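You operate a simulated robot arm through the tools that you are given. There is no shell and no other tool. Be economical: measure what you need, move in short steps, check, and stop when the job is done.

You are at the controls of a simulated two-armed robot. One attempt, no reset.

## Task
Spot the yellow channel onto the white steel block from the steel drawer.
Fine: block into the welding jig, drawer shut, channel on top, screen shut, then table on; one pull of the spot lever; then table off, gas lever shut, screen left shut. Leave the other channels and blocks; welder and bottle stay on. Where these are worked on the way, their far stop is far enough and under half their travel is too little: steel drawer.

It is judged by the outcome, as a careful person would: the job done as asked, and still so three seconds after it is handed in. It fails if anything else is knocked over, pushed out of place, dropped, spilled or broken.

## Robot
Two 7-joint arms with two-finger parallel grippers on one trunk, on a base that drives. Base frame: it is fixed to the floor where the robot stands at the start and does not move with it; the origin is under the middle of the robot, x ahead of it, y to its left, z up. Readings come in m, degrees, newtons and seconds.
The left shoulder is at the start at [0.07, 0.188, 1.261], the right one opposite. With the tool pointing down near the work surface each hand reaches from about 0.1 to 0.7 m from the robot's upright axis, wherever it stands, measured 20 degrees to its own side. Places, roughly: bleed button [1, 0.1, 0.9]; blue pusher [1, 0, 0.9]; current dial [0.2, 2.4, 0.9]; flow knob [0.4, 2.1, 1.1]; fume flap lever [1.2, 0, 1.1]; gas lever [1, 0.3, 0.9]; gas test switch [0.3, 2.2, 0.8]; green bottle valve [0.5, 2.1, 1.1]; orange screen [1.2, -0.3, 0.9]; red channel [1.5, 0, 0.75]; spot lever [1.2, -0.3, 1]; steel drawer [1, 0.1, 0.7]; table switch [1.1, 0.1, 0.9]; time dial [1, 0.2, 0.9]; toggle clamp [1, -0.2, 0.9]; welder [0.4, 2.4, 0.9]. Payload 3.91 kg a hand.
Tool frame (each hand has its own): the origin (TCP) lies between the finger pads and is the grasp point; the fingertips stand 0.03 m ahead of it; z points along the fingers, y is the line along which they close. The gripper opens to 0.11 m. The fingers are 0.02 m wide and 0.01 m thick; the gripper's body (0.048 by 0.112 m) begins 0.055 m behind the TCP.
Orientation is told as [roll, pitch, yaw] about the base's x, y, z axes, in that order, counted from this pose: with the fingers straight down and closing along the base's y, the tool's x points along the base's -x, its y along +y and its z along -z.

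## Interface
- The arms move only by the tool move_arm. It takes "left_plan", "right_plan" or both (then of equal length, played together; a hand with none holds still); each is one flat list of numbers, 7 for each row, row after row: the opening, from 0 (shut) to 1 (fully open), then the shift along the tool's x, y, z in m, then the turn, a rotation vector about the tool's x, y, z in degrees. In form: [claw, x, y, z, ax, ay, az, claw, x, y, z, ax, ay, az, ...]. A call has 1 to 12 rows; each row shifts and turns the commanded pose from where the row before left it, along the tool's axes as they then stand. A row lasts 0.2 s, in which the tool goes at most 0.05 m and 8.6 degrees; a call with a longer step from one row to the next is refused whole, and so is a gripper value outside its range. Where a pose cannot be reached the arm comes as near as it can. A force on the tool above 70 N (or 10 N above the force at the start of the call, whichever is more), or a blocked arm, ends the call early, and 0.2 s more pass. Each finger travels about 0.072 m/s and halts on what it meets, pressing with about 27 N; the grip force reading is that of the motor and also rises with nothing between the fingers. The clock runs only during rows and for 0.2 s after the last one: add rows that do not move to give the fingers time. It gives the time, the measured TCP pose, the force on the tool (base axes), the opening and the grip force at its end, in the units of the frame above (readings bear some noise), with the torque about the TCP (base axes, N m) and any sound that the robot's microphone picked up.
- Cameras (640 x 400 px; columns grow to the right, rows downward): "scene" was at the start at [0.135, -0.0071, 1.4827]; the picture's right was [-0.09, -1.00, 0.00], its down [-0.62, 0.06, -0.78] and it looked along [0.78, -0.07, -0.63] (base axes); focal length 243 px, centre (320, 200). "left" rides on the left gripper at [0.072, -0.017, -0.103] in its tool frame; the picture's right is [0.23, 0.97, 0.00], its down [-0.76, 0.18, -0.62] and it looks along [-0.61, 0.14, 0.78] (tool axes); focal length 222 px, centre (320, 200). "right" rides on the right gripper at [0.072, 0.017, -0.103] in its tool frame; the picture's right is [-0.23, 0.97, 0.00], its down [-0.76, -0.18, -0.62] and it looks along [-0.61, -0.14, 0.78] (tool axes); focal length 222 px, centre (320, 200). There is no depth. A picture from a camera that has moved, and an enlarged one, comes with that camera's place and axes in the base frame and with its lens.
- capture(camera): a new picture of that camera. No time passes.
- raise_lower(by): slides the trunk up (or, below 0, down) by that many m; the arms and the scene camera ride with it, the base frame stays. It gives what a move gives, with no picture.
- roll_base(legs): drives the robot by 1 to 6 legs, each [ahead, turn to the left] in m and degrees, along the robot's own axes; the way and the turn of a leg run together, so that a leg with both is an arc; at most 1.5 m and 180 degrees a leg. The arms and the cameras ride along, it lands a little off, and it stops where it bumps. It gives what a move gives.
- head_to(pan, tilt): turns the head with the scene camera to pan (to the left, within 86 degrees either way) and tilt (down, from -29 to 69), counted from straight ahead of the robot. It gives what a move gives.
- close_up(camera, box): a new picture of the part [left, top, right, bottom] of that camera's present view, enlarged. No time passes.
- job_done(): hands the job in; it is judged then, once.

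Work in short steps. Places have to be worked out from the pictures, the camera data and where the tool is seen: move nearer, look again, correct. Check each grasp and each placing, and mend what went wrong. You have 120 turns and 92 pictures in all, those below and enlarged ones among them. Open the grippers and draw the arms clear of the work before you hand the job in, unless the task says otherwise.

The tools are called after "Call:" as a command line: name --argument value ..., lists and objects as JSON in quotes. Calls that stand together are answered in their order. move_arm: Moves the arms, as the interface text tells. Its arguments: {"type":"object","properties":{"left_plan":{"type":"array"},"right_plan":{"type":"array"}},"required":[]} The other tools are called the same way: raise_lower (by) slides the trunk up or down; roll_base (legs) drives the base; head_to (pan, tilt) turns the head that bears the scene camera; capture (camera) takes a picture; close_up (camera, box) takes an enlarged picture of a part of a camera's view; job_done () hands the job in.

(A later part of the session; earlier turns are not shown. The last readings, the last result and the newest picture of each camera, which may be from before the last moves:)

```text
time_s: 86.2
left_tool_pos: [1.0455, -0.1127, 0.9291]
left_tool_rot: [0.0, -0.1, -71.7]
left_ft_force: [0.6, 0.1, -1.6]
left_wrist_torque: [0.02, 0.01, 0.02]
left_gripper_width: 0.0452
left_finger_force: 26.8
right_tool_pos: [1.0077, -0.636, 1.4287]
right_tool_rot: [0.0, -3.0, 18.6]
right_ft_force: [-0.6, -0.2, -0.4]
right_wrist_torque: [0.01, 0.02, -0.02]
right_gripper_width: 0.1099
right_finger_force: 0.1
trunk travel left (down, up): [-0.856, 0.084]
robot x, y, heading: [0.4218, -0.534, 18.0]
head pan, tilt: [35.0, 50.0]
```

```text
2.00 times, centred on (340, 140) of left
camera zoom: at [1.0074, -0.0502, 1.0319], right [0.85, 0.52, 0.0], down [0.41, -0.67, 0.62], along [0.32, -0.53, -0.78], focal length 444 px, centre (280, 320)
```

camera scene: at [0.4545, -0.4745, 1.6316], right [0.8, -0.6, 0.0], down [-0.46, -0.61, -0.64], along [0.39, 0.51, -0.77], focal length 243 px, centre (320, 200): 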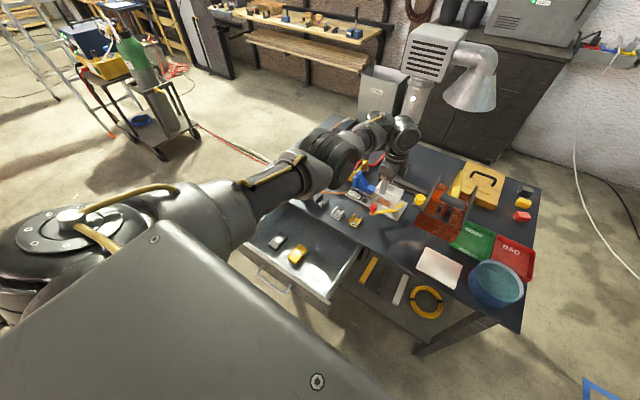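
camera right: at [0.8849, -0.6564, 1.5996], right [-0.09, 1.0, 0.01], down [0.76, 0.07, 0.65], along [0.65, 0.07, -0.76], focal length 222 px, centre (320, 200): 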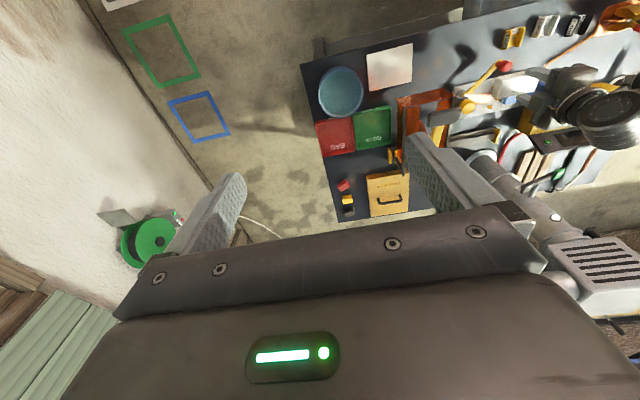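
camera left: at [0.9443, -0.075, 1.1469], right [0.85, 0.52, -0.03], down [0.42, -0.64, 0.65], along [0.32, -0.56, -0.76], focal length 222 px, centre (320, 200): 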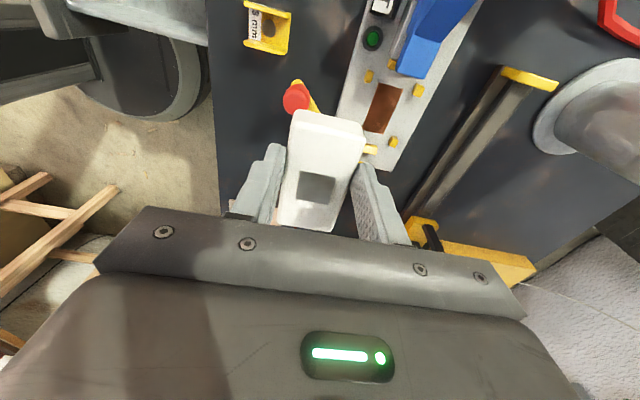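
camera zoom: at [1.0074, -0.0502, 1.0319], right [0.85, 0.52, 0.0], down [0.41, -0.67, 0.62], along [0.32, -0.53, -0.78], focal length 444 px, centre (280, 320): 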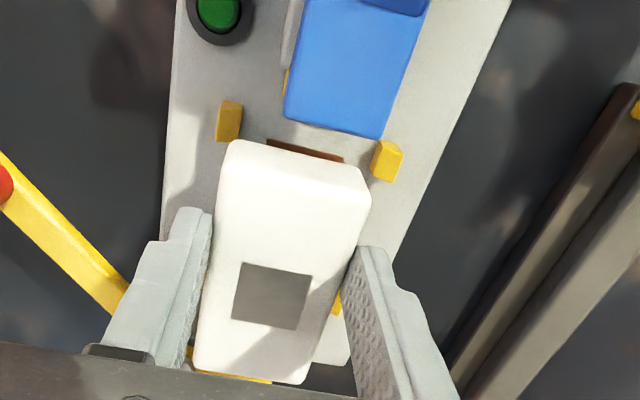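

From perspective scale I find the block is gripped 15 mm off its centre (its centre lies to the right), its bottom ≈ TCP−0.045, and the plate ≈ z 0.861. I shift 8 mm left, 4 mm ahead, and look again.

Call:
move_arm --left_plan '[0, 0.008, 0.004, 0.006, 0, 0, 0, 0, 0, 0, 0, 0, 0, 0]'

Call:
close_up --camera "left" --box '[240, 60, 420, 240]'

Call:
close_up --camera "scene" --box '[370, 150, 430, 215]'

```text
time_s: 86.8
left_tool_pos: [1.041, -0.106, 0.9249]
left_tool_rot: [0.0, -0.1, -71.8]
left_ft_force: [0.1, 0.0, -1.9]
left_wrist_torque: [0.02, 0.01, 0.03]
left_gripper_width: 0.0455
left_finger_force: 26.9
left hand out of reach, approached as far as the arm can: row 1
right_tool_pos: [1.0072, -0.6361, 1.427]
right_tool_rot: [-0.2, -3.0, 18.6]
right_ft_force: [-0.6, -0.4, -0.2]
right_wrist_torque: [-0.02, -0.01, 0.0]
right_gripper_width: 0.1099
right_finger_force: 0.0
trunk travel left (down, up): [-0.856, 0.084]
robot x, y, heading: [0.4232, -0.5302, 18.2]
head pan, tilt: [35.0, 50.0]
```

```text
2.22 times, centred on (330, 150) of left
camera zoom: at [1.0018, -0.043, 1.0288], right [0.85, 0.52, 0.0], down [0.41, -0.67, 0.62], along [0.33, -0.53, -0.78], focal length 494 px, centre (298, 311)
```

zoom: 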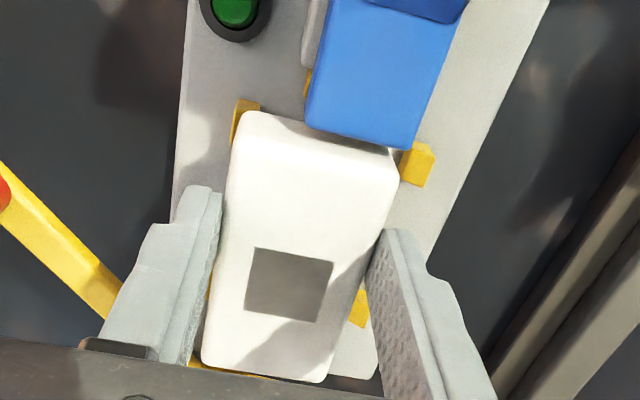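

```text
6.15 times, centred on (400, 182) of scene
camera zoom: at [0.5176, -0.4537, 1.5517], right [0.8, -0.6, 0.0], down [-0.46, -0.61, -0.64], along [0.39, 0.51, -0.77], focal length 1493 px, centre (-172, 308)
```

zoom: 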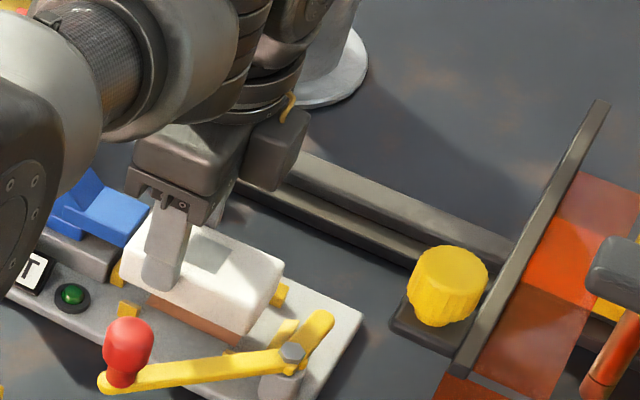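

Nearly aligned; the arm lacks ~6 mm forward reach. I raise the hand 4 cm relative to the trunk, then lower the trunk by the same, gaining reach.

Call:
move_arm --left_plan '[0, 0, 0, -0.02, 0, 0, 0, 0, 0, 0, -0.03, 0, 0, 0, 0, 0.003, 0.006, 0, 0, 0, 0, 0, 0, 0, 0, 0, 0, 0]'

Call:
raise_lower --by -0.05

Call:
close_up --camera "left" --box '[240, 60, 420, 240]'

```text
time_s: 87.8
left_tool_pos: [1.0457, -0.1024, 0.9749]
left_tool_rot: [0.0, 0.0, -71.7]
left_ft_force: [0.6, 0.7, -2.6]
left_wrist_torque: [-0.02, 0.0, -0.03]
left_gripper_width: 0.0455
left_finger_force: 26.7
right_tool_pos: [1.0067, -0.6359, 1.4276]
right_tool_rot: [-0.1, -3.0, 18.6]
right_ft_force: [0.0, -0.4, -0.1]
right_wrist_torque: [0.02, -0.04, 0.01]
right_gripper_width: 0.11
right_finger_force: 0.0
trunk travel left (down, up): [-0.856, 0.084]
robot x, y, heading: [0.425, -0.5351, 18.2]
head pan, tilt: [35.0, 50.0]
```

```text
time_s: 88.7
left_tool_pos: [1.0455, -0.1011, 0.9266]
left_tool_rot: [0.1, 0.0, -71.6]
left_ft_force: [0.2, -0.1, -2.1]
left_wrist_torque: [0.03, 0.01, -0.01]
left_gripper_width: 0.0452
left_finger_force: 26.7
right_tool_pos: [1.0074, -0.6353, 1.3772]
right_tool_rot: [-0.1, -3.1, 18.5]
right_ft_force: [0.3, 0.1, -0.4]
right_wrist_torque: [0.04, -0.03, 0.01]
right_gripper_width: 0.1104
right_finger_force: 0.0
trunk travel left (down, up): [-0.806, 0.134]
robot x, y, heading: [0.4231, -0.5276, 18.0]
head pan, tilt: [35.0, 50.0]
```

```text
2.22 times, centred on (330, 150) of left
camera zoom: at [1.0068, -0.0392, 1.0294], right [0.85, 0.52, 0.0], down [0.41, -0.67, 0.62], along [0.33, -0.53, -0.78], focal length 494 px, centre (298, 311)
```

zoom: 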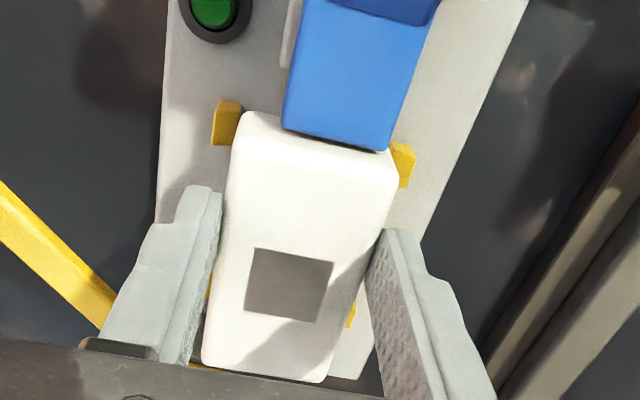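

Now centred within 2 mm. I descend slowly to contact.

Call:
move_arm --left_plan '[0, 0, 0.002, 0.006, 0, 0, 0, 0, 0, 0, 0.005, 0, 0, 0, 0, 0, 0, 0.004, 0, 0, 0, 0, 0, 0, 0, 0, 0, 0]'

Call:
close_up --camera "left" --box '[240, 60, 420, 240]'

Call:
close_up --camera "scene" --box '[370, 150, 430, 215]'

```text
time_s: 89.7
left_tool_pos: [1.0481, -0.1016, 0.9108]
left_tool_rot: [0.0, 0.1, -71.8]
left_ft_force: [0.0, 0.6, -1.3]
left_wrist_torque: [0.02, 0.01, -0.02]
left_gripper_width: 0.0455
left_finger_force: 27.2
right_tool_pos: [1.0077, -0.6339, 1.3778]
right_tool_rot: [0.0, -3.0, 18.7]
right_ft_force: [0.2, -0.1, -0.7]
right_wrist_torque: [0.0, 0.01, 0.03]
right_gripper_width: 0.1099
right_finger_force: 0.0
trunk travel left (down, up): [-0.806, 0.134]
robot x, y, heading: [0.4257, -0.5342, 18.2]
head pan, tilt: [35.0, 50.0]
```

```text
2.22 times, centred on (330, 150) of left
camera zoom: at [1.0093, -0.0383, 1.0138], right [0.85, 0.52, 0.0], down [0.41, -0.67, 0.62], along [0.33, -0.53, -0.78], focal length 494 px, centre (298, 311)
```

zoom: 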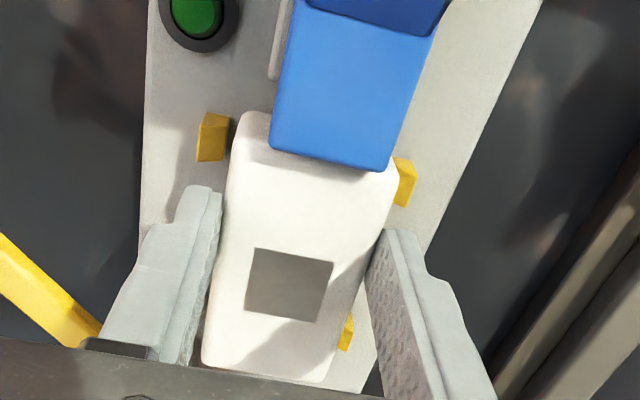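

```text
6.15 times, centred on (400, 182) of scene
camera zoom: at [0.5178, -0.4538, 1.5016], right [0.8, -0.6, 0.0], down [-0.46, -0.61, -0.64], along [0.39, 0.51, -0.77], focal length 1493 px, centre (-172, 308)
```

zoom: 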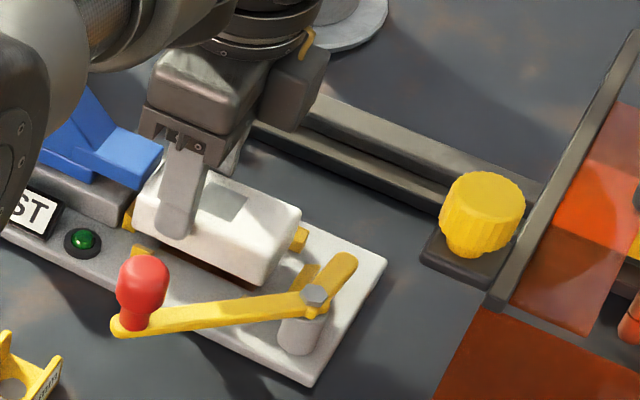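

Well centred between the stops. The last few millimetres down to contact.

Call:
move_arm --left_plan '[0, 0, 0, 0.003, 0, 0, 0, 0, 0, 0, 0.003, 0, 0, 0, 0, 0, 0, 0.002, 0, 0, 0, 0, 0, 0, 0, 0, 0, 0]'

```text
time_s: 90.7
left_tool_pos: [1.0477, -0.1027, 0.9003]
left_tool_rot: [-0.1, 0.0, -71.8]
left_ft_force: [1.0, -5.9, -3.9]
left_wrist_torque: [-0.32, -0.01, -0.04]
left_gripper_width: 0.0457
left_finger_force: 26.8
right_tool_pos: [1.0096, -0.6363, 1.3765]
right_tool_rot: [-0.1, -3.0, 18.5]
right_ft_force: [-0.1, -0.5, 0.3]
right_wrist_torque: [-0.03, 0.0, -0.02]
right_gripper_width: 0.1099
right_finger_force: 0.0
trunk travel left (down, up): [-0.806, 0.134]
robot x, y, heading: [0.4267, -0.5336, 17.9]
head pan, tilt: [35.0, 50.0]
```

A light sideways push (towards the right): the block's left end touches the pusher pad. I shift 3 mm right and look.

Call:
move_arm --left_plan '[0, -0.003, 0, 0, 0, 0, 0, 0, 0, 0, 0, 0, 0, 0]'

Call:
close_up --camera "scene" --box '[370, 150, 430, 215]'

```text
time_s: 91.3
left_tool_pos: [1.049, -0.105, 0.9025]
left_tool_rot: [-0.1, 0.0, -71.6]
left_ft_force: [0.7, -0.7, -1.6]
left_wrist_torque: [0.04, -0.01, 0.03]
left_gripper_width: 0.0451
left_finger_force: 27.0
right_tool_pos: [1.0084, -0.6362, 1.3766]
right_tool_rot: [0.0, -3.0, 18.6]
right_ft_force: [0.6, 0.5, 0.1]
right_wrist_torque: [-0.04, 0.02, 0.02]
right_gripper_width: 0.1099
right_finger_force: 0.0
trunk travel left (down, up): [-0.806, 0.134]
robot x, y, heading: [0.4239, -0.533, 18.1]
head pan, tilt: [35.0, 50.0]
```

```text
6.15 times, centred on (400, 182) of scene
camera zoom: at [0.5181, -0.4537, 1.5016], right [0.8, -0.6, 0.0], down [-0.46, -0.61, -0.64], along [0.39, 0.51, -0.77], focal length 1493 px, centre (-172, 308)
```

zoom: 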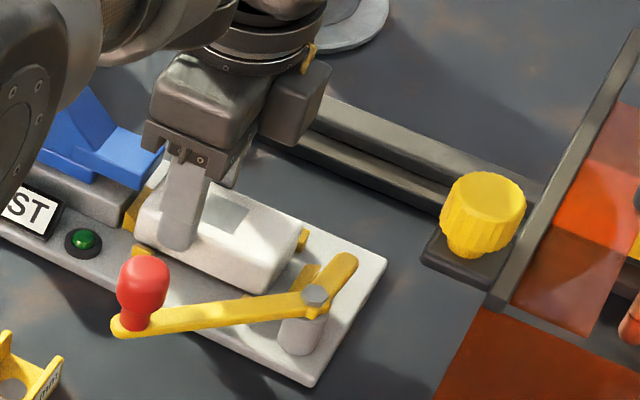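

Call:
move_arm --left_plan '[0, 0, 0, 0.003, 0, 0, 0, 0, 0, 0, 0.003, 0, 0, 0, 0, 0, 0, 0.003, 0, 0, 0, 0, 0, 0, 0, 0, 0, 0]'

Call:
close_up --camera "scene" --box '[370, 150, 430, 215]'

```text
time_s: 92.3
left_tool_pos: [1.0484, -0.1047, 0.8973]
left_tool_rot: [0.4, -0.1, -71.6]
left_ft_force: [5.3, 4.5, 20.3]
left_wrist_torque: [0.34, 0.03, -0.01]
left_gripper_width: 0.0457
left_finger_force: 27.1
right_tool_pos: [1.0054, -0.6372, 1.3793]
right_tool_rot: [-0.2, -3.2, 18.6]
right_ft_force: [-0.5, -0.3, 0.0]
right_wrist_torque: [-0.04, -0.02, -0.04]
right_gripper_width: 0.1099
right_finger_force: 0.1
trunk travel left (down, up): [-0.806, 0.134]
robot x, y, heading: [0.4201, -0.5311, 18.0]
head pan, tilt: [35.0, 50.0]
```

```text
6.15 times, centred on (400, 182) of scene
camera zoom: at [0.5151, -0.4554, 1.5022], right [0.8, -0.6, 0.0], down [-0.46, -0.61, -0.64], along [0.39, 0.51, -0.77], focal length 1493 px, centre (-172, 308)
```

zoom: 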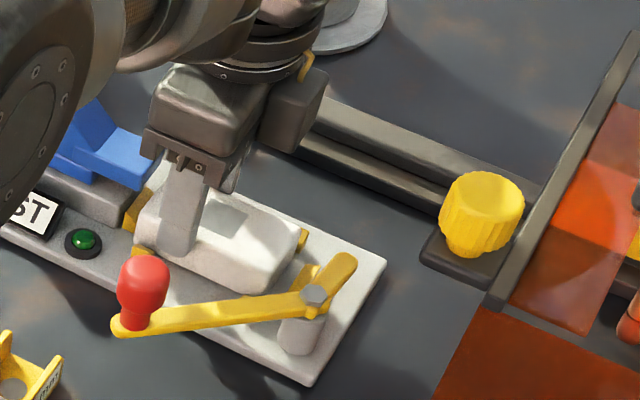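

Seated: 20 N upward reaction, block flat on the plate between the stops. I open just a little and lift.

Call:
move_arm --left_plan '[0.52, 0, 0, -0.002, 0, 0, 0, 0.52, 0, 0, 0, 0, 0, 0, 0.52, 0, 0, -0.02, 0, 0, 0, 0.52, 0, 0, -0.03, 0, 0, 0, 0.52, 0, 0, -0.03, 0, 0, 0]'

Call:
close_up --camera "left" --box '[200, 20, 440, 240]'

Call:
close_up --camera "scene" --box '[370, 150, 430, 215]'

```text
time_s: 93.5
left_tool_pos: [1.0478, -0.1059, 0.9758]
left_tool_rot: [0.0, 0.0, -71.7]
left_ft_force: [0.2, 0.2, -0.6]
left_wrist_torque: [0.02, -0.01, 0.0]
left_gripper_width: 0.0573
left_finger_force: 0.1
right_tool_pos: [1.0058, -0.637, 1.3787]
right_tool_rot: [-0.1, -3.0, 18.5]
right_ft_force: [-0.2, 0.3, 0.0]
right_wrist_torque: [0.0, -0.02, -0.01]
right_gripper_width: 0.1099
right_finger_force: 0.0
trunk travel left (down, up): [-0.806, 0.134]
robot x, y, heading: [0.4256, -0.5323, 18.1]
head pan, tilt: [35.0, 50.0]
```

```text
1.82 times, centred on (320, 130) of left
camera zoom: at [1.0099, -0.0422, 1.08], right [0.85, 0.52, 0.0], down [0.41, -0.67, 0.62], along [0.33, -0.53, -0.78], focal length 404 px, centre (320, 327)
```

zoom: 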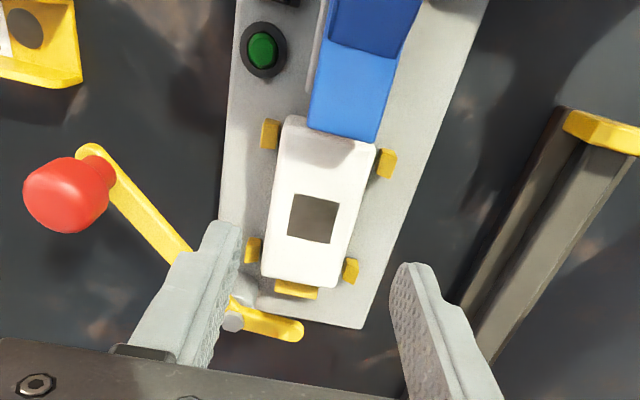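

```text
6.15 times, centred on (400, 182) of scene
camera zoom: at [0.5166, -0.4548, 1.5017], right [0.8, -0.6, 0.0], down [-0.46, -0.61, -0.64], along [0.39, 0.51, -0.77], focal length 1493 px, centre (-172, 308)
```

zoom: 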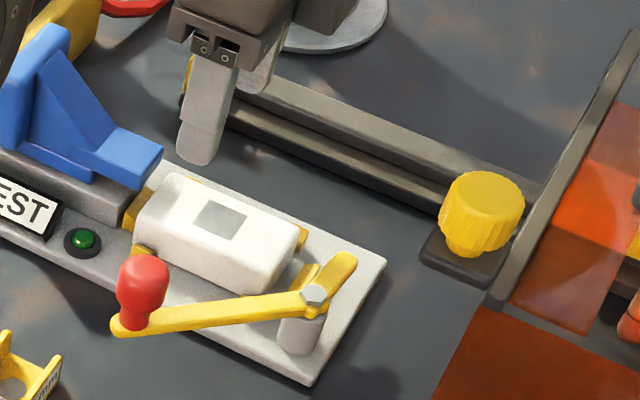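

Block sits properly in the jig. Now the drawer: I back away with the hand raised, then pitch the hand forward with closed fingers.

Call:
raise_lower --by 0.05

Call:
roll_base --legs '[[-0.41, 0]]'

Call:
move_arm --left_plan '[0, 0, 0, 0, -8.2, 0, 0, 0, 0, 0, 0, -8.2, 0, 0, 0, 0, 0, 0, -8.2, 0, 0, 0, 0, 0, 0, -8.2, 0, 0, 0, 0, 0, 0, -8.2, 0, 0, 0, 0, 0, 0, -8.2, 0, 0, 0, 0, 0, 0, -8.2, 0, 0, 0, 0, 0, 0, -8.2, 0, 0, 0, 0, 0, 0, 0, 0, 0]'

```text
time_s: 94.5
left_tool_pos: [1.0482, -0.105, 1.0255]
left_tool_rot: [-0.1, 0.0, -71.7]
left_ft_force: [-0.4, -0.2, -0.6]
left_wrist_torque: [0.0, 0.0, -0.03]
left_gripper_width: 0.0572
left_finger_force: 0.1
right_tool_pos: [1.0079, -0.6359, 1.4279]
right_tool_rot: [-0.1, -3.0, 18.6]
right_ft_force: [-0.1, 0.2, -0.2]
right_wrist_torque: [-0.02, 0.02, -0.02]
right_gripper_width: 0.1098
right_finger_force: 0.0
trunk travel left (down, up): [-0.856, 0.084]
robot x, y, heading: [0.4242, -0.5316, 18.2]
head pan, tilt: [35.0, 50.0]
```

```text
time_s: 97.0
left_tool_pos: [0.6591, -0.2289, 1.0252]
left_tool_rot: [-0.1, 0.0, -71.5]
left_ft_force: [-0.7, 0.3, -0.3]
left_wrist_torque: [-0.01, 0.03, -0.03]
left_gripper_width: 0.0573
left_finger_force: 0.1
right_tool_pos: [0.6203, -0.7625, 1.4268]
right_tool_rot: [-0.1, -3.0, 18.9]
right_ft_force: [-0.5, -0.6, 0.2]
right_wrist_torque: [0.01, 0.07, -0.01]
right_gripper_width: 0.1101
right_finger_force: 0.0
trunk travel left (down, up): [-0.856, 0.084]
robot x, y, heading: [0.0305, -0.6604, 18.2]
head pan, tilt: [35.0, 50.0]
```

```text
time_s: 99.0
left_tool_pos: [0.6575, -0.2297, 1.0255]
left_tool_rot: [65.8, 0.0, -71.5]
left_ft_force: [-0.3, 0.1, -0.3]
left_wrist_torque: [0.01, -0.01, -0.02]
left_gripper_width: 0.0002
left_finger_force: 27.4
right_tool_pos: [0.6179, -0.7617, 1.4273]
right_tool_rot: [0.0, -2.9, 18.9]
right_ft_force: [-0.2, -0.8, -0.6]
right_wrist_torque: [0.01, 0.0, 0.0]
right_gripper_width: 0.11
right_finger_force: 0.0
trunk travel left (down, up): [-0.856, 0.084]
robot x, y, heading: [0.037, -0.6597, 18.3]
head pan, tilt: [35.0, 50.0]
```

Call:
move_arm --left_plan '[0, 0.02, -0.0144, -0.032, 0, 0, 0, 0, 0.02, -0.0144, -0.032, 0, 0, 0, 0, 0.02, -0.0144, -0.032, 0, 0, 0, 0, 0.02, -0.0144, -0.032, 0, 0, 0, 0, 0, 0, 0, 0, 0, 0]'

Call:
raise_lower --by -0.27

Call:
capture --camera "scene"

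```text
time_s: 100.2
left_tool_pos: [0.4988, -0.1992, 1.0263]
left_tool_rot: [65.5, 0.0, -71.4]
left_ft_force: [0.6, 0.3, -0.1]
left_wrist_torque: [0.0, -0.01, 0.01]
left_gripper_width: 0.0
left_finger_force: 26.9
right_tool_pos: [0.6189, -0.7608, 1.4275]
right_tool_rot: [-0.1, -2.9, 19.0]
right_ft_force: [0.5, -0.8, -0.2]
right_wrist_torque: [0.03, 0.0, -0.04]
right_gripper_width: 0.1101
right_finger_force: 0.1
trunk travel left (down, up): [-0.856, 0.084]
robot x, y, heading: [0.0357, -0.6599, 18.1]
head pan, tilt: [35.0, 50.0]
```

```text
time_s: 103.0
left_tool_pos: [0.4985, -0.1988, 0.7562]
left_tool_rot: [65.6, 0.0, -71.4]
left_ft_force: [0.5, 0.0, 0.0]
left_wrist_torque: [0.02, 0.02, 0.0]
left_gripper_width: 0.0
left_finger_force: 26.9
right_tool_pos: [0.6185, -0.7618, 1.1586]
right_tool_rot: [0.0, -3.1, 18.9]
right_ft_force: [0.5, 0.2, 0.0]
right_wrist_torque: [-0.01, 0.01, 0.01]
right_gripper_width: 0.11
right_finger_force: 0.0
trunk travel left (down, up): [-0.586, 0.354]
robot x, y, heading: [0.0365, -0.6624, 18.3]
head pan, tilt: [35.0, 50.0]
```

```text
26 pictures are left
camera scene: at [0.1278, -0.5814, 1.2817], right [0.8, -0.6, 0.0], down [-0.46, -0.61, -0.64], along [0.38, 0.52, -0.77], focal length 243 px, centre (320, 200)
```

scene: 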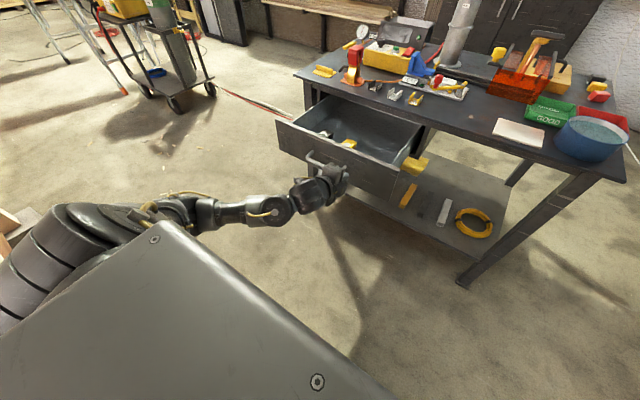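

Call:
close_up --camera "scene" --box '[270, 90, 450, 220]'

```text
3.08 times, centred on (360, 155) of scene
camera zoom: at [0.1278, -0.5814, 1.2817], right [0.8, -0.6, 0.0], down [-0.46, -0.61, -0.64], along [0.38, 0.52, -0.77], focal length 746 px, centre (197, 338)
```

zoom: 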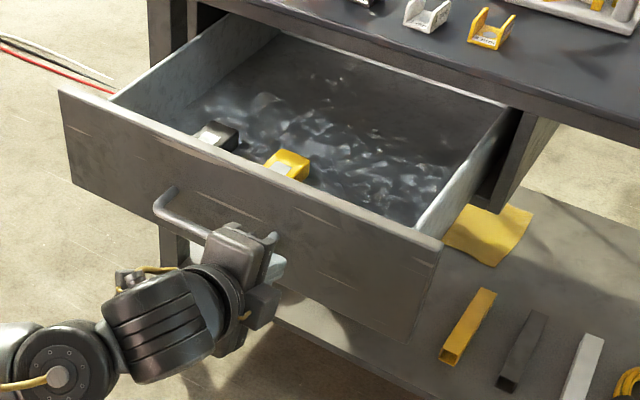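

The yellow thing is just a cloth on the shelf. I shift 3 cm right of the handle and push the drawer shut by driving forward.

Call:
move_arm --left_plan '[0, -0.03, 0, 0, 0, 0, 0, 0, 0, 0, 0, 0, 0, 0]'

Call:
roll_base --legs '[[0.25, 0]]'

Call:
capture --camera "scene"

```text
time_s: 103.5
left_tool_pos: [0.5081, -0.2271, 0.7554]
left_tool_rot: [65.5, -0.1, -71.4]
left_ft_force: [0.1, 0.7, 0.6]
left_wrist_torque: [0.01, 0.01, 0.0]
left_gripper_width: 0.0
left_finger_force: 27.5
right_tool_pos: [0.6181, -0.7606, 1.1581]
right_tool_rot: [-0.2, -3.1, 18.9]
right_ft_force: [-0.1, 0.6, -0.8]
right_wrist_torque: [0.02, -0.01, -0.01]
right_gripper_width: 0.1101
right_finger_force: 0.0
trunk travel left (down, up): [-0.586, 0.354]
robot x, y, heading: [0.0349, -0.6578, 18.3]
head pan, tilt: [35.0, 50.0]
```

```text
time_s: 105.4
left_tool_pos: [0.746, -0.1503, 0.7563]
left_tool_rot: [65.6, 0.0, -71.6]
left_ft_force: [-0.2, -0.4, 0.9]
left_wrist_torque: [0.01, -0.02, -0.02]
left_gripper_width: 0.0
left_finger_force: 26.5
right_tool_pos: [0.8559, -0.6843, 1.1574]
right_tool_rot: [-0.2, -3.0, 18.7]
right_ft_force: [0.4, 0.8, -0.2]
right_wrist_torque: [-0.01, 0.02, -0.02]
right_gripper_width: 0.1102
right_finger_force: 0.2
trunk travel left (down, up): [-0.586, 0.354]
robot x, y, heading: [0.2707, -0.5807, 18.0]
head pan, tilt: [35.0, 50.0]
```

```text
24 pictures are left
camera scene: at [0.365, -0.5035, 1.2816], right [0.8, -0.6, 0.0], down [-0.46, -0.61, -0.64], along [0.38, 0.51, -0.77], focal length 243 px, centre (320, 200)
```

scene: 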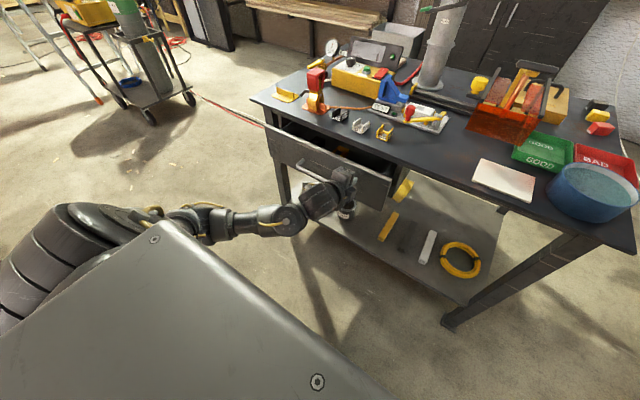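

Drawer nearly shut; push the remaining ~7 cm.

Call:
roll_base --legs '[[0.05, 0]]'

Call:
roll_base --legs '[[0.025, 0]]'

Call:
close_up --camera "scene" --box '[240, 70, 440, 230]'

```text
time_s: 106.3
left_tool_pos: [0.7922, -0.1353, 0.7558]
left_tool_rot: [65.6, 0.0, -71.6]
left_ft_force: [-1.3, -0.5, 0.7]
left_wrist_torque: [-0.02, -0.04, 0.01]
left_gripper_width: 0.0
left_finger_force: 27.0
right_tool_pos: [0.9008, -0.6701, 1.159]
right_tool_rot: [-0.1, -3.1, 18.8]
right_ft_force: [-0.2, 0.2, 0.2]
right_wrist_torque: [0.02, 0.01, -0.01]
right_gripper_width: 0.1099
right_finger_force: 0.0
trunk travel left (down, up): [-0.586, 0.354]
robot x, y, heading: [0.3179, -0.5655, 18.0]
head pan, tilt: [35.0, 50.0]
```

```text
time_s: 107.2
left_tool_pos: [0.8103, -0.1308, 0.7576]
left_tool_rot: [65.6, -0.3, -71.7]
left_ft_force: [-10.0, -2.2, 6.1]
left_wrist_torque: [0.04, -0.14, 0.02]
left_gripper_width: 0.0
left_finger_force: 26.9
right_tool_pos: [0.9209, -0.6625, 1.1584]
right_tool_rot: [-0.2, -3.1, 18.9]
right_ft_force: [0.0, 0.3, -0.2]
right_wrist_torque: [-0.01, 0.05, -0.02]
right_gripper_width: 0.1099
right_finger_force: 0.1
trunk travel left (down, up): [-0.586, 0.354]
robot x, y, heading: [0.3412, -0.5596, 18.4]
head pan, tilt: [35.0, 50.0]
stopped in leg 1: the force on the tool passed its limit at 77 N (the readings are from after the stop); the commanded pose is now the measured one
```

```text
2.50 times, centred on (340, 150) of scene
camera zoom: at [0.4295, -0.4823, 1.2819], right [0.8, -0.6, 0.0], down [-0.46, -0.61, -0.64], along [0.39, 0.52, -0.77], focal length 606 px, centre (270, 325)
```

zoom: 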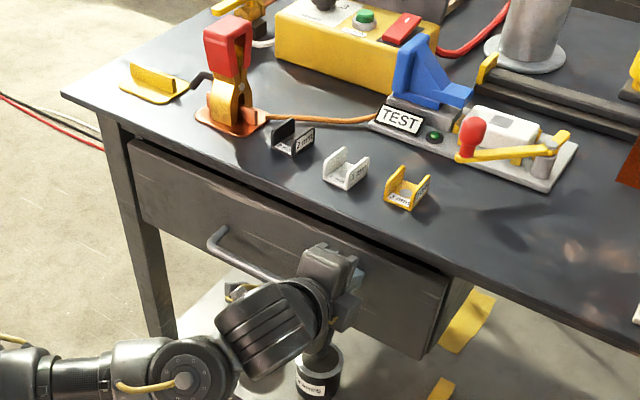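

Drawer shut against its stop. I back off, raise the trunk and turn the hand to point down, closing along the bench.

Call:
roll_base --legs '[[-0.2, 0]]'

Call:
raise_lower --by 0.25

Call:
move_arm --left_plan '[0.7, 0, 0, 0, 0, 0, -8.2, 0.7, 0, 0, 0, 0, 0, -8.2, 0.7, 0, 0, 0, 0, 0, -8.2, 0.7, 0, 0, 0, 0, 0, -8.2, 0.7, 0, 0, 0, 0, 0, -8.2, 0.7, 0, 0, 0, 0, 0, -8.2, 0.7, 0, 0, 0, 0, 0, -8.2, 0.7, 0, 0, 0, 0, 0, -8.2, 0.7, 0, 0, 0, 0, 0, -8.2, 0.7, 0, 0, 0, 0, 0, -8.2, 0.7, 0, 0, 0, 0, 0, -8, 0.7, 0, 0, 0, 0, 0, 0]'

Call:
move_arm --left_plan '[0.7, 0, 0, 0, 0, 8.2, 0, 0.7, 0, 0, 0, 0, 8.2, 0, 0.7, 0, 0, 0, 0, 8.2, 0, 0.7, 0, 0, 0, 0, 8.2, 0, 0.7, 0, 0, 0, 0, 8.2, 0, 0.7, 0, 0, 0, 0, 8.2, 0, 0.7, 0, 0, 0, 0, 8.2, 0, 0.7, 0, 0, 0, 0, 8.2, 0, 0.7, 0, 0, 0, 0, 0, 0]'

Call:
head_to --pan 10 --tilt 45

Call:
capture --camera "scene"

```text
time_s: 108.8
left_tool_pos: [0.6176, -0.1921, 0.7574]
left_tool_rot: [65.5, -0.2, -71.6]
left_ft_force: [-0.6, 0.6, 0.2]
left_wrist_torque: [0.04, 0.02, 0.01]
left_gripper_width: 0.0
left_finger_force: 27.1
right_tool_pos: [0.7295, -0.7258, 1.1575]
right_tool_rot: [-0.2, -3.0, 18.8]
right_ft_force: [0.1, 0.0, 0.3]
right_wrist_torque: [0.0, -0.03, 0.0]
right_gripper_width: 0.1099
right_finger_force: 0.0
trunk travel left (down, up): [-0.586, 0.354]
robot x, y, heading: [0.1488, -0.6245, 18.5]
head pan, tilt: [35.0, 50.0]
```

```text
time_s: 111.4
left_tool_pos: [0.6187, -0.1934, 1.0061]
left_tool_rot: [65.6, -0.3, -71.6]
left_ft_force: [0.3, 0.0, 0.0]
left_wrist_torque: [0.03, 0.0, 0.01]
left_gripper_width: 0.0
left_finger_force: 27.3
right_tool_pos: [0.7306, -0.7241, 1.408]
right_tool_rot: [-0.2, -3.0, 18.8]
right_ft_force: [0.3, -0.5, -0.1]
right_wrist_torque: [0.02, -0.01, 0.04]
right_gripper_width: 0.1099
right_finger_force: 0.0
trunk travel left (down, up): [-0.836, 0.104]
robot x, y, heading: [0.1496, -0.6224, 18.2]
head pan, tilt: [35.0, 50.0]
```

```text
time_s: 114.0
left_tool_pos: [0.6183, -0.1926, 1.0063]
left_tool_rot: [-0.7, -65.5, 19.1]
left_ft_force: [-0.1, 0.4, -0.3]
left_wrist_torque: [0.01, 0.0, -0.01]
left_gripper_width: 0.0769
left_finger_force: 0.1
right_tool_pos: [0.731, -0.7252, 1.4065]
right_tool_rot: [-0.3, -3.1, 18.8]
right_ft_force: [0.2, 0.1, -0.5]
right_wrist_torque: [-0.03, 0.01, -0.03]
right_gripper_width: 0.11
right_finger_force: 0.0
trunk travel left (down, up): [-0.836, 0.104]
robot x, y, heading: [0.1458, -0.6249, 18.4]
head pan, tilt: [35.0, 50.0]
```

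```text
time_s: 115.2
left_tool_pos: [0.6238, -0.1914, 1.0084]
left_tool_rot: [-0.6, -27.3, 18.8]
left_ft_force: [42.7, 1.8, -35.1]
left_wrist_torque: [1.51, -1.14, 1.82]
left_gripper_width: 0.0768
left_finger_force: 0.0
right_tool_pos: [0.7307, -0.7267, 1.4067]
right_tool_rot: [-0.3, -3.1, 19.0]
right_ft_force: [0.7, 0.8, -0.8]
right_wrist_torque: [0.05, -0.02, -0.02]
right_gripper_width: 0.11
right_finger_force: 0.1
trunk travel left (down, up): [-0.836, 0.104]
robot x, y, heading: [0.1482, -0.6233, 18.7]
head pan, tilt: [35.0, 50.0]
stopped in row 6 (left hand): the force on the tool passed its limit at 195 N (the readings are from after the stop); the commanded pose is now the measured one
```

```text
time_s: 116.1
left_tool_pos: [0.623, -0.1916, 1.0086]
left_tool_rot: [-0.7, -27.3, 18.9]
left_ft_force: [53.7, -10.2, -52.4]
left_wrist_torque: [3.2, -2.49, 3.78]
left_gripper_width: 0.077
left_finger_force: 0.1
right_tool_pos: [0.7294, -0.7246, 1.4074]
right_tool_rot: [-0.2, -3.1, 18.8]
right_ft_force: [-0.6, -0.6, -0.1]
right_wrist_torque: [-0.02, 0.01, -0.03]
right_gripper_width: 0.1101
right_finger_force: 0.0
trunk travel left (down, up): [-0.836, 0.104]
robot x, y, heading: [0.149, -0.6236, 18.2]
head pan, tilt: [10.0, 45.0]
```

```text
22 pictures are left
camera scene: at [0.2649, -0.5678, 1.5386], right [0.48, -0.88, 0.0], down [-0.62, -0.34, -0.71], along [0.62, 0.34, -0.71], focal length 243 px, centre (320, 200)
```

scene: 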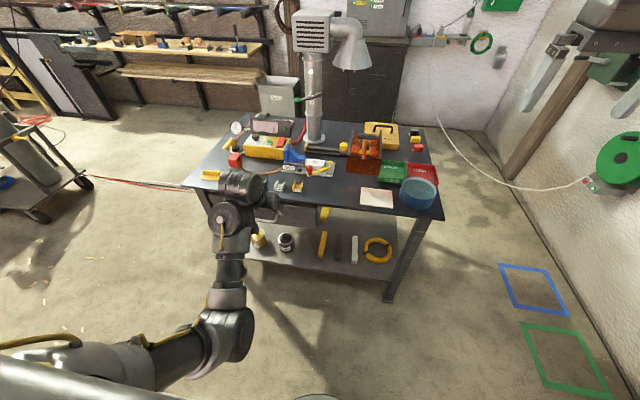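

The hand folds onto the forearm again when pulled in; as before it must be extended. I undo the pitch, extend 15 cm forward, then pitch down.

Call:
move_arm --left_plan '[0.7, 0, 0, 0, 0, -8.2, 0, 0.7, 0, 0, 0, 0, -8.2, 0, 0.7, 0, 0, 0, 0, -8.2, 0, 0.7, 0, 0, 0, 0, -8.2, 0, 0.7, -0.019, 0, 0.0325, 0, 0, 0, 0.7, -0.019, 0, 0.0325, 0, 0, 0, 0.7, -0.019, 0, 0.0325, 0, 0, 0, 0.7, -0.019, 0, 0.0325, 0, 0, 0, 0.7, 0, 0, 0, 0, 0, 0]'

Call:
move_arm --left_plan '[0.7, 0, 0, 0, 0, 8.5, 0, 0.7, 0, 0, 0, 0, 8.5, 0, 0.7, 0, 0, 0, 0, 8.5, 0, 0.7, 0, 0, 0, 0, 8.5, 0, 0.7, 0, 0, 0, 0, 8.5, 0, 0.7, 0, 0, 0, 0, 8.5, 0, 0.7, 0, 0, 0, 0, 8.5, 0, 0.7, 0, 0, 0, 0, 0, 0]'

```text
time_s: 118.1
left_tool_pos: [0.765, -0.1452, 1.0088]
left_tool_rot: [-0.9, -59.8, 19.2]
left_ft_force: [0.5, -0.1, 0.1]
left_wrist_torque: [0.01, 0.01, 0.01]
left_gripper_width: 0.077
left_finger_force: 0.1
right_tool_pos: [0.729, -0.725, 1.4073]
right_tool_rot: [-0.2, -3.1, 19.0]
right_ft_force: [0.0, 0.5, 0.3]
right_wrist_torque: [0.01, 0.01, -0.01]
right_gripper_width: 0.1097
right_finger_force: 0.0
trunk travel left (down, up): [-0.836, 0.104]
robot x, y, heading: [0.1465, -0.624, 18.3]
head pan, tilt: [10.0, 45.0]
```

```text
time_s: 119.9
left_tool_pos: [0.7658, -0.1439, 1.009]
left_tool_rot: [-0.5, -0.3, 18.5]
left_ft_force: [0.5, -0.2, 1.2]
left_wrist_torque: [0.02, 0.0, -0.03]
left_gripper_width: 0.0767
left_finger_force: 0.2
right_tool_pos: [0.7298, -0.7253, 1.4071]
right_tool_rot: [-0.2, -3.0, 18.8]
right_ft_force: [-0.6, -0.4, -0.5]
right_wrist_torque: [0.02, -0.02, 0.01]
right_gripper_width: 0.1097
right_finger_force: 0.0
trunk travel left (down, up): [-0.836, 0.104]
robot x, y, heading: [0.1456, -0.6229, 18.4]
head pan, tilt: [10.0, 45.0]
```

Hand points down. I drive 11 cm ahead towards the yellow channel and look with the hand camera.

Call:
roll_base --legs '[[0.11, 0]]'

Call:
move_arm --left_plan '[0.7, 0, -0.015, 0.03, 0, 0, 0, 0.7, 0, 0, 0.02, 0, 0, 0, 0.7, 0, 0, 0, 0, 0, 0]'

Call:
capture --camera "left"

```text
time_s: 121.1
left_tool_pos: [0.8615, -0.1134, 1.0171]
left_tool_rot: [-0.5, -1.1, 18.6]
left_ft_force: [0.6, -0.7, -0.6]
left_wrist_torque: [0.01, -0.02, 0.02]
left_gripper_width: 0.0769
left_finger_force: 0.0
right_tool_pos: [0.8187, -0.6961, 1.4169]
right_tool_rot: [-0.2, -3.9, 18.9]
right_ft_force: [-0.1, 0.1, 0.7]
right_wrist_torque: [-0.01, -0.02, -0.01]
right_gripper_width: 0.1101
right_finger_force: 0.1
trunk travel left (down, up): [-0.836, 0.104]
robot x, y, heading: [0.2547, -0.5903, 18.2]
head pan, tilt: [10.0, 45.0]
```

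```text
time_s: 121.9
left_tool_pos: [0.8724, -0.1256, 0.9627]
left_tool_rot: [-0.5, -0.6, 18.5]
left_ft_force: [0.3, -0.5, 0.3]
left_wrist_torque: [-0.02, -0.04, 0.01]
left_gripper_width: 0.077
left_finger_force: 0.1
right_tool_pos: [0.8273, -0.6928, 1.4132]
right_tool_rot: [-0.2, -3.5, 18.9]
right_ft_force: [-0.2, -0.3, 0.1]
right_wrist_torque: [0.0, -0.02, 0.01]
right_gripper_width: 0.1099
right_finger_force: 0.1
trunk travel left (down, up): [-0.836, 0.104]
robot x, y, heading: [0.252, -0.5875, 18.3]
head pan, tilt: [10.0, 45.0]
```

```text
21 pictures are left
camera left: at [0.8077, -0.1645, 1.0652], right [-0.52, 0.85, -0.01], down [0.66, 0.41, 0.63], along [0.54, 0.32, -0.78], focal length 222 px, centre (320, 200)
```

left: 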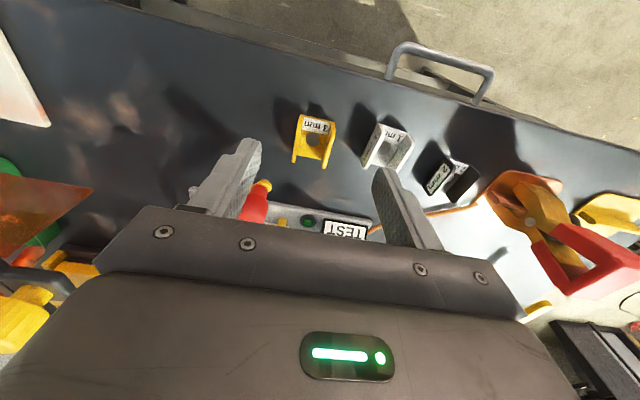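

Channel hole ≈ (0.893, -0.124). I centre over it with a narrower opening and go down part of the way.

Call:
move_arm --left_plan '[0.6, -0.02, -0.005, 0, -0.5, 0.6, 0, 0.6, 0, 0, 0.02, 0, 0, 0, 0.6, 0, 0, 0.015, 0, 0, 0, 0.6, 0, 0, 0, 0, 0, 0]'

Call:
capture --camera "left"

```text
time_s: 122.9
left_tool_pos: [0.8673, -0.1294, 0.9316]
left_tool_rot: [0.1, 0.0, 18.6]
left_ft_force: [1.2, 0.1, -0.1]
left_wrist_torque: [-0.01, 0.01, 0.02]
left_gripper_width: 0.066
left_finger_force: 0.0
left hand out of reach, approached as far as the arm can: row 1, 2, 3
right_tool_pos: [0.8295, -0.6921, 1.4112]
right_tool_rot: [-0.2, -3.4, 18.9]
right_ft_force: [-0.8, 0.3, 0.2]
right_wrist_torque: [0.03, -0.02, 0.0]
right_gripper_width: 0.11
right_finger_force: 0.1
trunk travel left (down, up): [-0.836, 0.104]
robot x, y, heading: [0.2568, -0.5888, 18.6]
head pan, tilt: [10.0, 45.0]
```

```text
20 pictures are left
camera left: at [0.8037, -0.1698, 1.0353], right [-0.52, 0.85, 0.0], down [0.67, 0.41, 0.62], along [0.53, 0.33, -0.78], focal length 222 px, centre (320, 200)
```

left: 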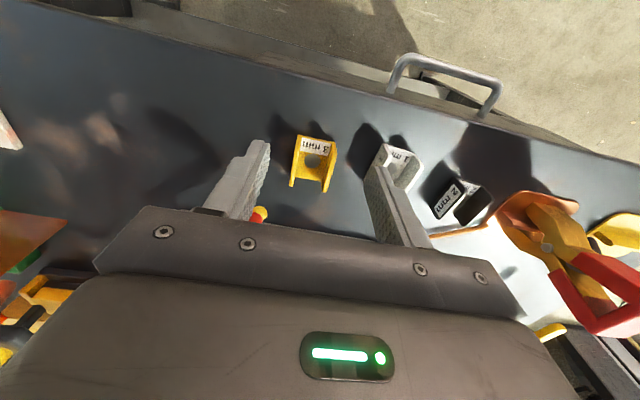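

Reach limit again; I raise 3 cm, drive 5 cm closer and look.

Call:
move_arm --left_plan '[0.6, 0, -0.01, -0.03, 0, 0, 0, 0.6, 0, 0, 0, 0, 0, 0]'

Call:
roll_base --legs '[[0.05, 0]]'

Call:
move_arm --left_plan '[0.6, 0.01, 0, 0, 0, 0, 0, 0.6, 0, 0, 0, 0, 0, 0, 0.6, 0, 0, 0, 0, 0, 0, 0.6, 0, 0, 0, 0, 0, 0]'

Call:
capture --camera "left"

```text
time_s: 123.5
left_tool_pos: [0.8698, -0.1397, 0.9615]
left_tool_rot: [0.0, 0.0, 18.6]
left_ft_force: [0.3, -0.5, -0.1]
left_wrist_torque: [-0.06, 0.0, 0.0]
left_gripper_width: 0.0659
left_finger_force: 0.1
right_tool_pos: [0.8287, -0.6929, 1.4109]
right_tool_rot: [-0.3, -3.3, 18.9]
right_ft_force: [0.2, -0.7, 1.1]
right_wrist_torque: [0.04, 0.01, 0.02]
right_gripper_width: 0.1102
right_finger_force: 0.0
trunk travel left (down, up): [-0.836, 0.104]
robot x, y, heading: [0.2511, -0.5874, 18.2]
head pan, tilt: [10.0, 45.0]
```

```text
time_s: 124.4
left_tool_pos: [0.9141, -0.1248, 0.9639]
left_tool_rot: [0.0, -0.4, 18.4]
left_ft_force: [-0.2, -0.8, 0.3]
left_wrist_torque: [0.02, -0.04, -0.03]
left_gripper_width: 0.0656
left_finger_force: 0.0
right_tool_pos: [0.8709, -0.6792, 1.4136]
right_tool_rot: [-0.2, -3.6, 18.9]
right_ft_force: [-0.3, -0.3, 0.6]
right_wrist_torque: [0.01, -0.03, -0.01]
right_gripper_width: 0.1102
right_finger_force: 0.1
trunk travel left (down, up): [-0.836, 0.104]
robot x, y, heading: [0.298, -0.5747, 18.1]
head pan, tilt: [10.0, 45.0]
```

```text
time_s: 125.4
left_tool_pos: [0.9082, -0.1265, 0.9617]
left_tool_rot: [0.0, 0.0, 18.3]
left_ft_force: [-0.6, 0.2, -0.4]
left_wrist_torque: [-0.03, 0.0, -0.01]
left_gripper_width: 0.0659
left_finger_force: 0.1
right_tool_pos: [0.876, -0.6769, 1.4105]
right_tool_rot: [-0.1, -3.4, 19.0]
right_ft_force: [-1.7, -0.2, -0.5]
right_wrist_torque: [-0.01, -0.07, -0.02]
right_gripper_width: 0.1101
right_finger_force: 0.1
trunk travel left (down, up): [-0.836, 0.104]
robot x, y, heading: [0.2988, -0.5728, 18.5]
head pan, tilt: [10.0, 45.0]
```

```text
19 pictures are left
camera left: at [0.8451, -0.1661, 1.065], right [-0.52, 0.85, 0.0], down [0.66, 0.41, 0.63], along [0.53, 0.33, -0.78], focal length 222 px, centre (320, 200)
```

left: 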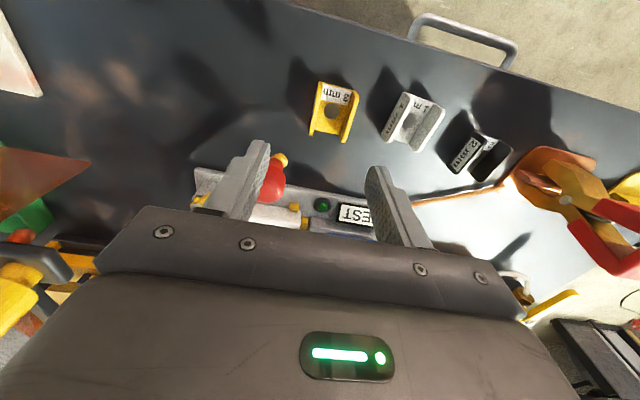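

Call:
move_arm --left_plan '[0.6, 0.011, 0.007, 0.015, 0, 0, 0, 0.6, 0, 0, 0.02, 0, 0, 0, 0.6, 0, 0, 0.01, 0, 0, 0, 0.6, 0, 0, 0, 0, 0, 0]'

Call:
close_up --camera "left" --box '[220, 60, 460, 240]'

```text
time_s: 126.4
left_tool_pos: [0.8957, -0.1235, 0.9166]
left_tool_rot: [0.1, 0.0, 18.4]
left_ft_force: [-0.3, 0.6, 1.0]
left_wrist_torque: [-0.03, -0.04, -0.01]
left_gripper_width: 0.0658
left_finger_force: 0.0
right_tool_pos: [0.8765, -0.6773, 1.4104]
right_tool_rot: [-0.3, -3.3, 18.9]
right_ft_force: [0.0, -0.2, 0.0]
right_wrist_torque: [-0.01, 0.02, 0.01]
right_gripper_width: 0.1102
right_finger_force: 0.0
trunk travel left (down, up): [-0.836, 0.104]
robot x, y, heading: [0.2992, -0.578, 18.5]
head pan, tilt: [10.0, 45.0]
```

```text
2.22 times, centred on (340, 150) of left
camera zoom: at [0.8333, -0.1628, 1.0196], right [-0.52, 0.85, 0.0], down [0.66, 0.41, 0.62], along [0.53, 0.33, -0.78], focal length 494 px, centre (276, 311)
```

zoom: 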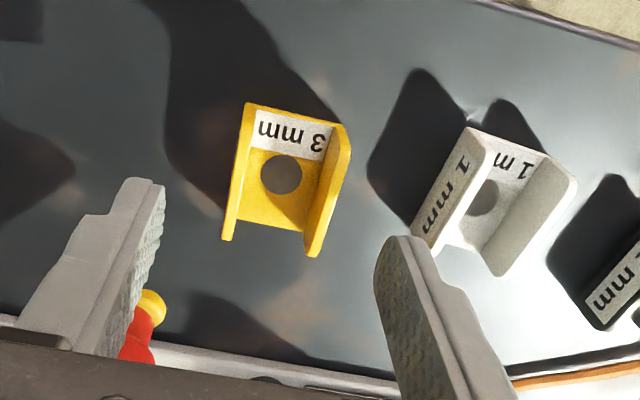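

Neighbouring white channel is close, so I narrow the opening to 5 cm and go down the last 2.8 cm.

Call:
move_arm --left_plan '[0.47, 0.003, 0, 0, 0, 0, 0, 0.47, 0, 0, 0, 0, 0, 0, 0.47, 0, 0, 0.015, 0, 0, 0, 0.47, 0, 0, 0.012, 0, 0, 0, 0.47, 0, 0, 0, 0, 0, 0]'

Call:
close_up --camera "left" --box '[220, 60, 460, 240]'

```text
time_s: 127.6
left_tool_pos: [0.8947, -0.1243, 0.8892]
left_tool_rot: [0.0, -0.1, 18.4]
left_ft_force: [0.4, 0.7, -0.2]
left_wrist_torque: [0.02, -0.02, -0.01]
left_gripper_width: 0.0517
left_finger_force: 0.0
right_tool_pos: [0.8769, -0.6765, 1.4111]
right_tool_rot: [-0.2, -3.5, 19.0]
right_ft_force: [0.0, 0.4, 0.5]
right_wrist_torque: [0.0, 0.04, 0.0]
right_gripper_width: 0.11
right_finger_force: 0.1
trunk travel left (down, up): [-0.836, 0.104]
robot x, y, heading: [0.2992, -0.5699, 18.2]
head pan, tilt: [10.0, 45.0]
```

```text
2.22 times, centred on (340, 150) of left
camera zoom: at [0.8299, -0.1644, 0.9925], right [-0.52, 0.85, 0.0], down [0.66, 0.41, 0.63], along [0.53, 0.33, -0.78], focal length 494 px, centre (276, 311)
```

zoom: 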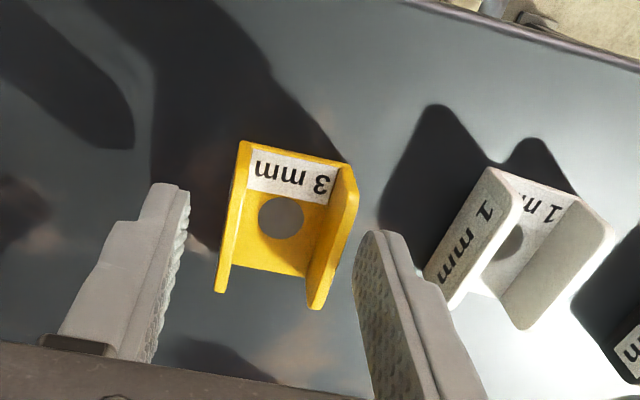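

Channel lies between the fingertips. Close.

Call:
move_arm --left_plan '[0.1, 0, 0, 0, 0, 0, 0, 0.1, 0, 0, 0, 0, 0, 0, 0.1, 0, 0, 0, 0, 0, 0]'

Call:
move_arm --left_plan '[0.1, 0, 0, -0.01, 0, 0, 0, 0.1, 0, 0, -0.025, 0, 0, 0, 0.1, 0, 0, -0.03, 0, 0, 0, 0.1, 0, 0, -0.03, 0, 0, 0, 0.1, 0, 0, 0, 0, 0, 0]'

Call:
close_up --camera "left" --box '[220, 60, 460, 240]'

```text
time_s: 128.4
left_tool_pos: [0.8939, -0.1254, 0.889]
left_tool_rot: [0.1, -0.1, 18.5]
left_ft_force: [0.3, -0.3, -0.6]
left_wrist_torque: [0.01, -0.01, -0.01]
left_gripper_width: 0.0349
left_finger_force: 27.3
right_tool_pos: [0.8769, -0.6771, 1.4116]
right_tool_rot: [-0.2, -3.3, 18.9]
right_ft_force: [0.1, 0.4, -0.2]
right_wrist_torque: [0.02, 0.0, -0.01]
right_gripper_width: 0.1101
right_finger_force: 0.0
trunk travel left (down, up): [-0.836, 0.104]
robot x, y, heading: [0.2997, -0.5721, 18.5]
head pan, tilt: [10.0, 45.0]
```

```text
time_s: 129.6
left_tool_pos: [0.8933, -0.1255, 0.9845]
left_tool_rot: [-0.1, -0.1, 18.5]
left_ft_force: [-0.1, -0.6, -0.4]
left_wrist_torque: [0.03, 0.01, -0.03]
left_gripper_width: 0.0351
left_finger_force: 26.9
right_tool_pos: [0.8769, -0.6771, 1.4109]
right_tool_rot: [-0.2, -3.3, 19.0]
right_ft_force: [0.4, -0.1, 1.1]
right_wrist_torque: [-0.04, 0.0, 0.0]
right_gripper_width: 0.11
right_finger_force: 0.2
trunk travel left (down, up): [-0.836, 0.104]
robot x, y, heading: [0.2963, -0.5736, 18.4]
head pan, tilt: [10.0, 45.0]
```

```text
2.22 times, centred on (340, 150) of left
camera zoom: at [0.8303, -0.1647, 1.0879], right [-0.52, 0.85, 0.0], down [0.66, 0.41, 0.62], along [0.53, 0.33, -0.78], focal length 494 px, centre (276, 311)
```

zoom: 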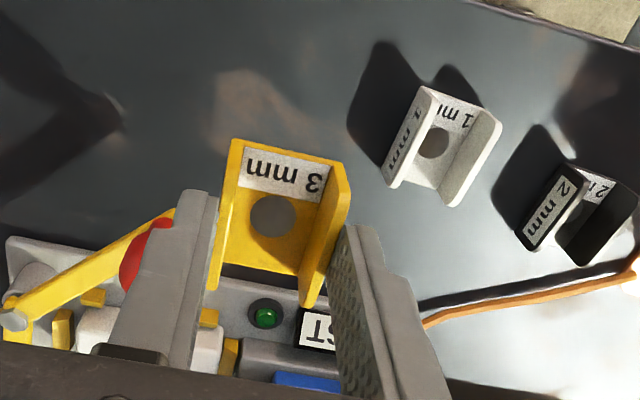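

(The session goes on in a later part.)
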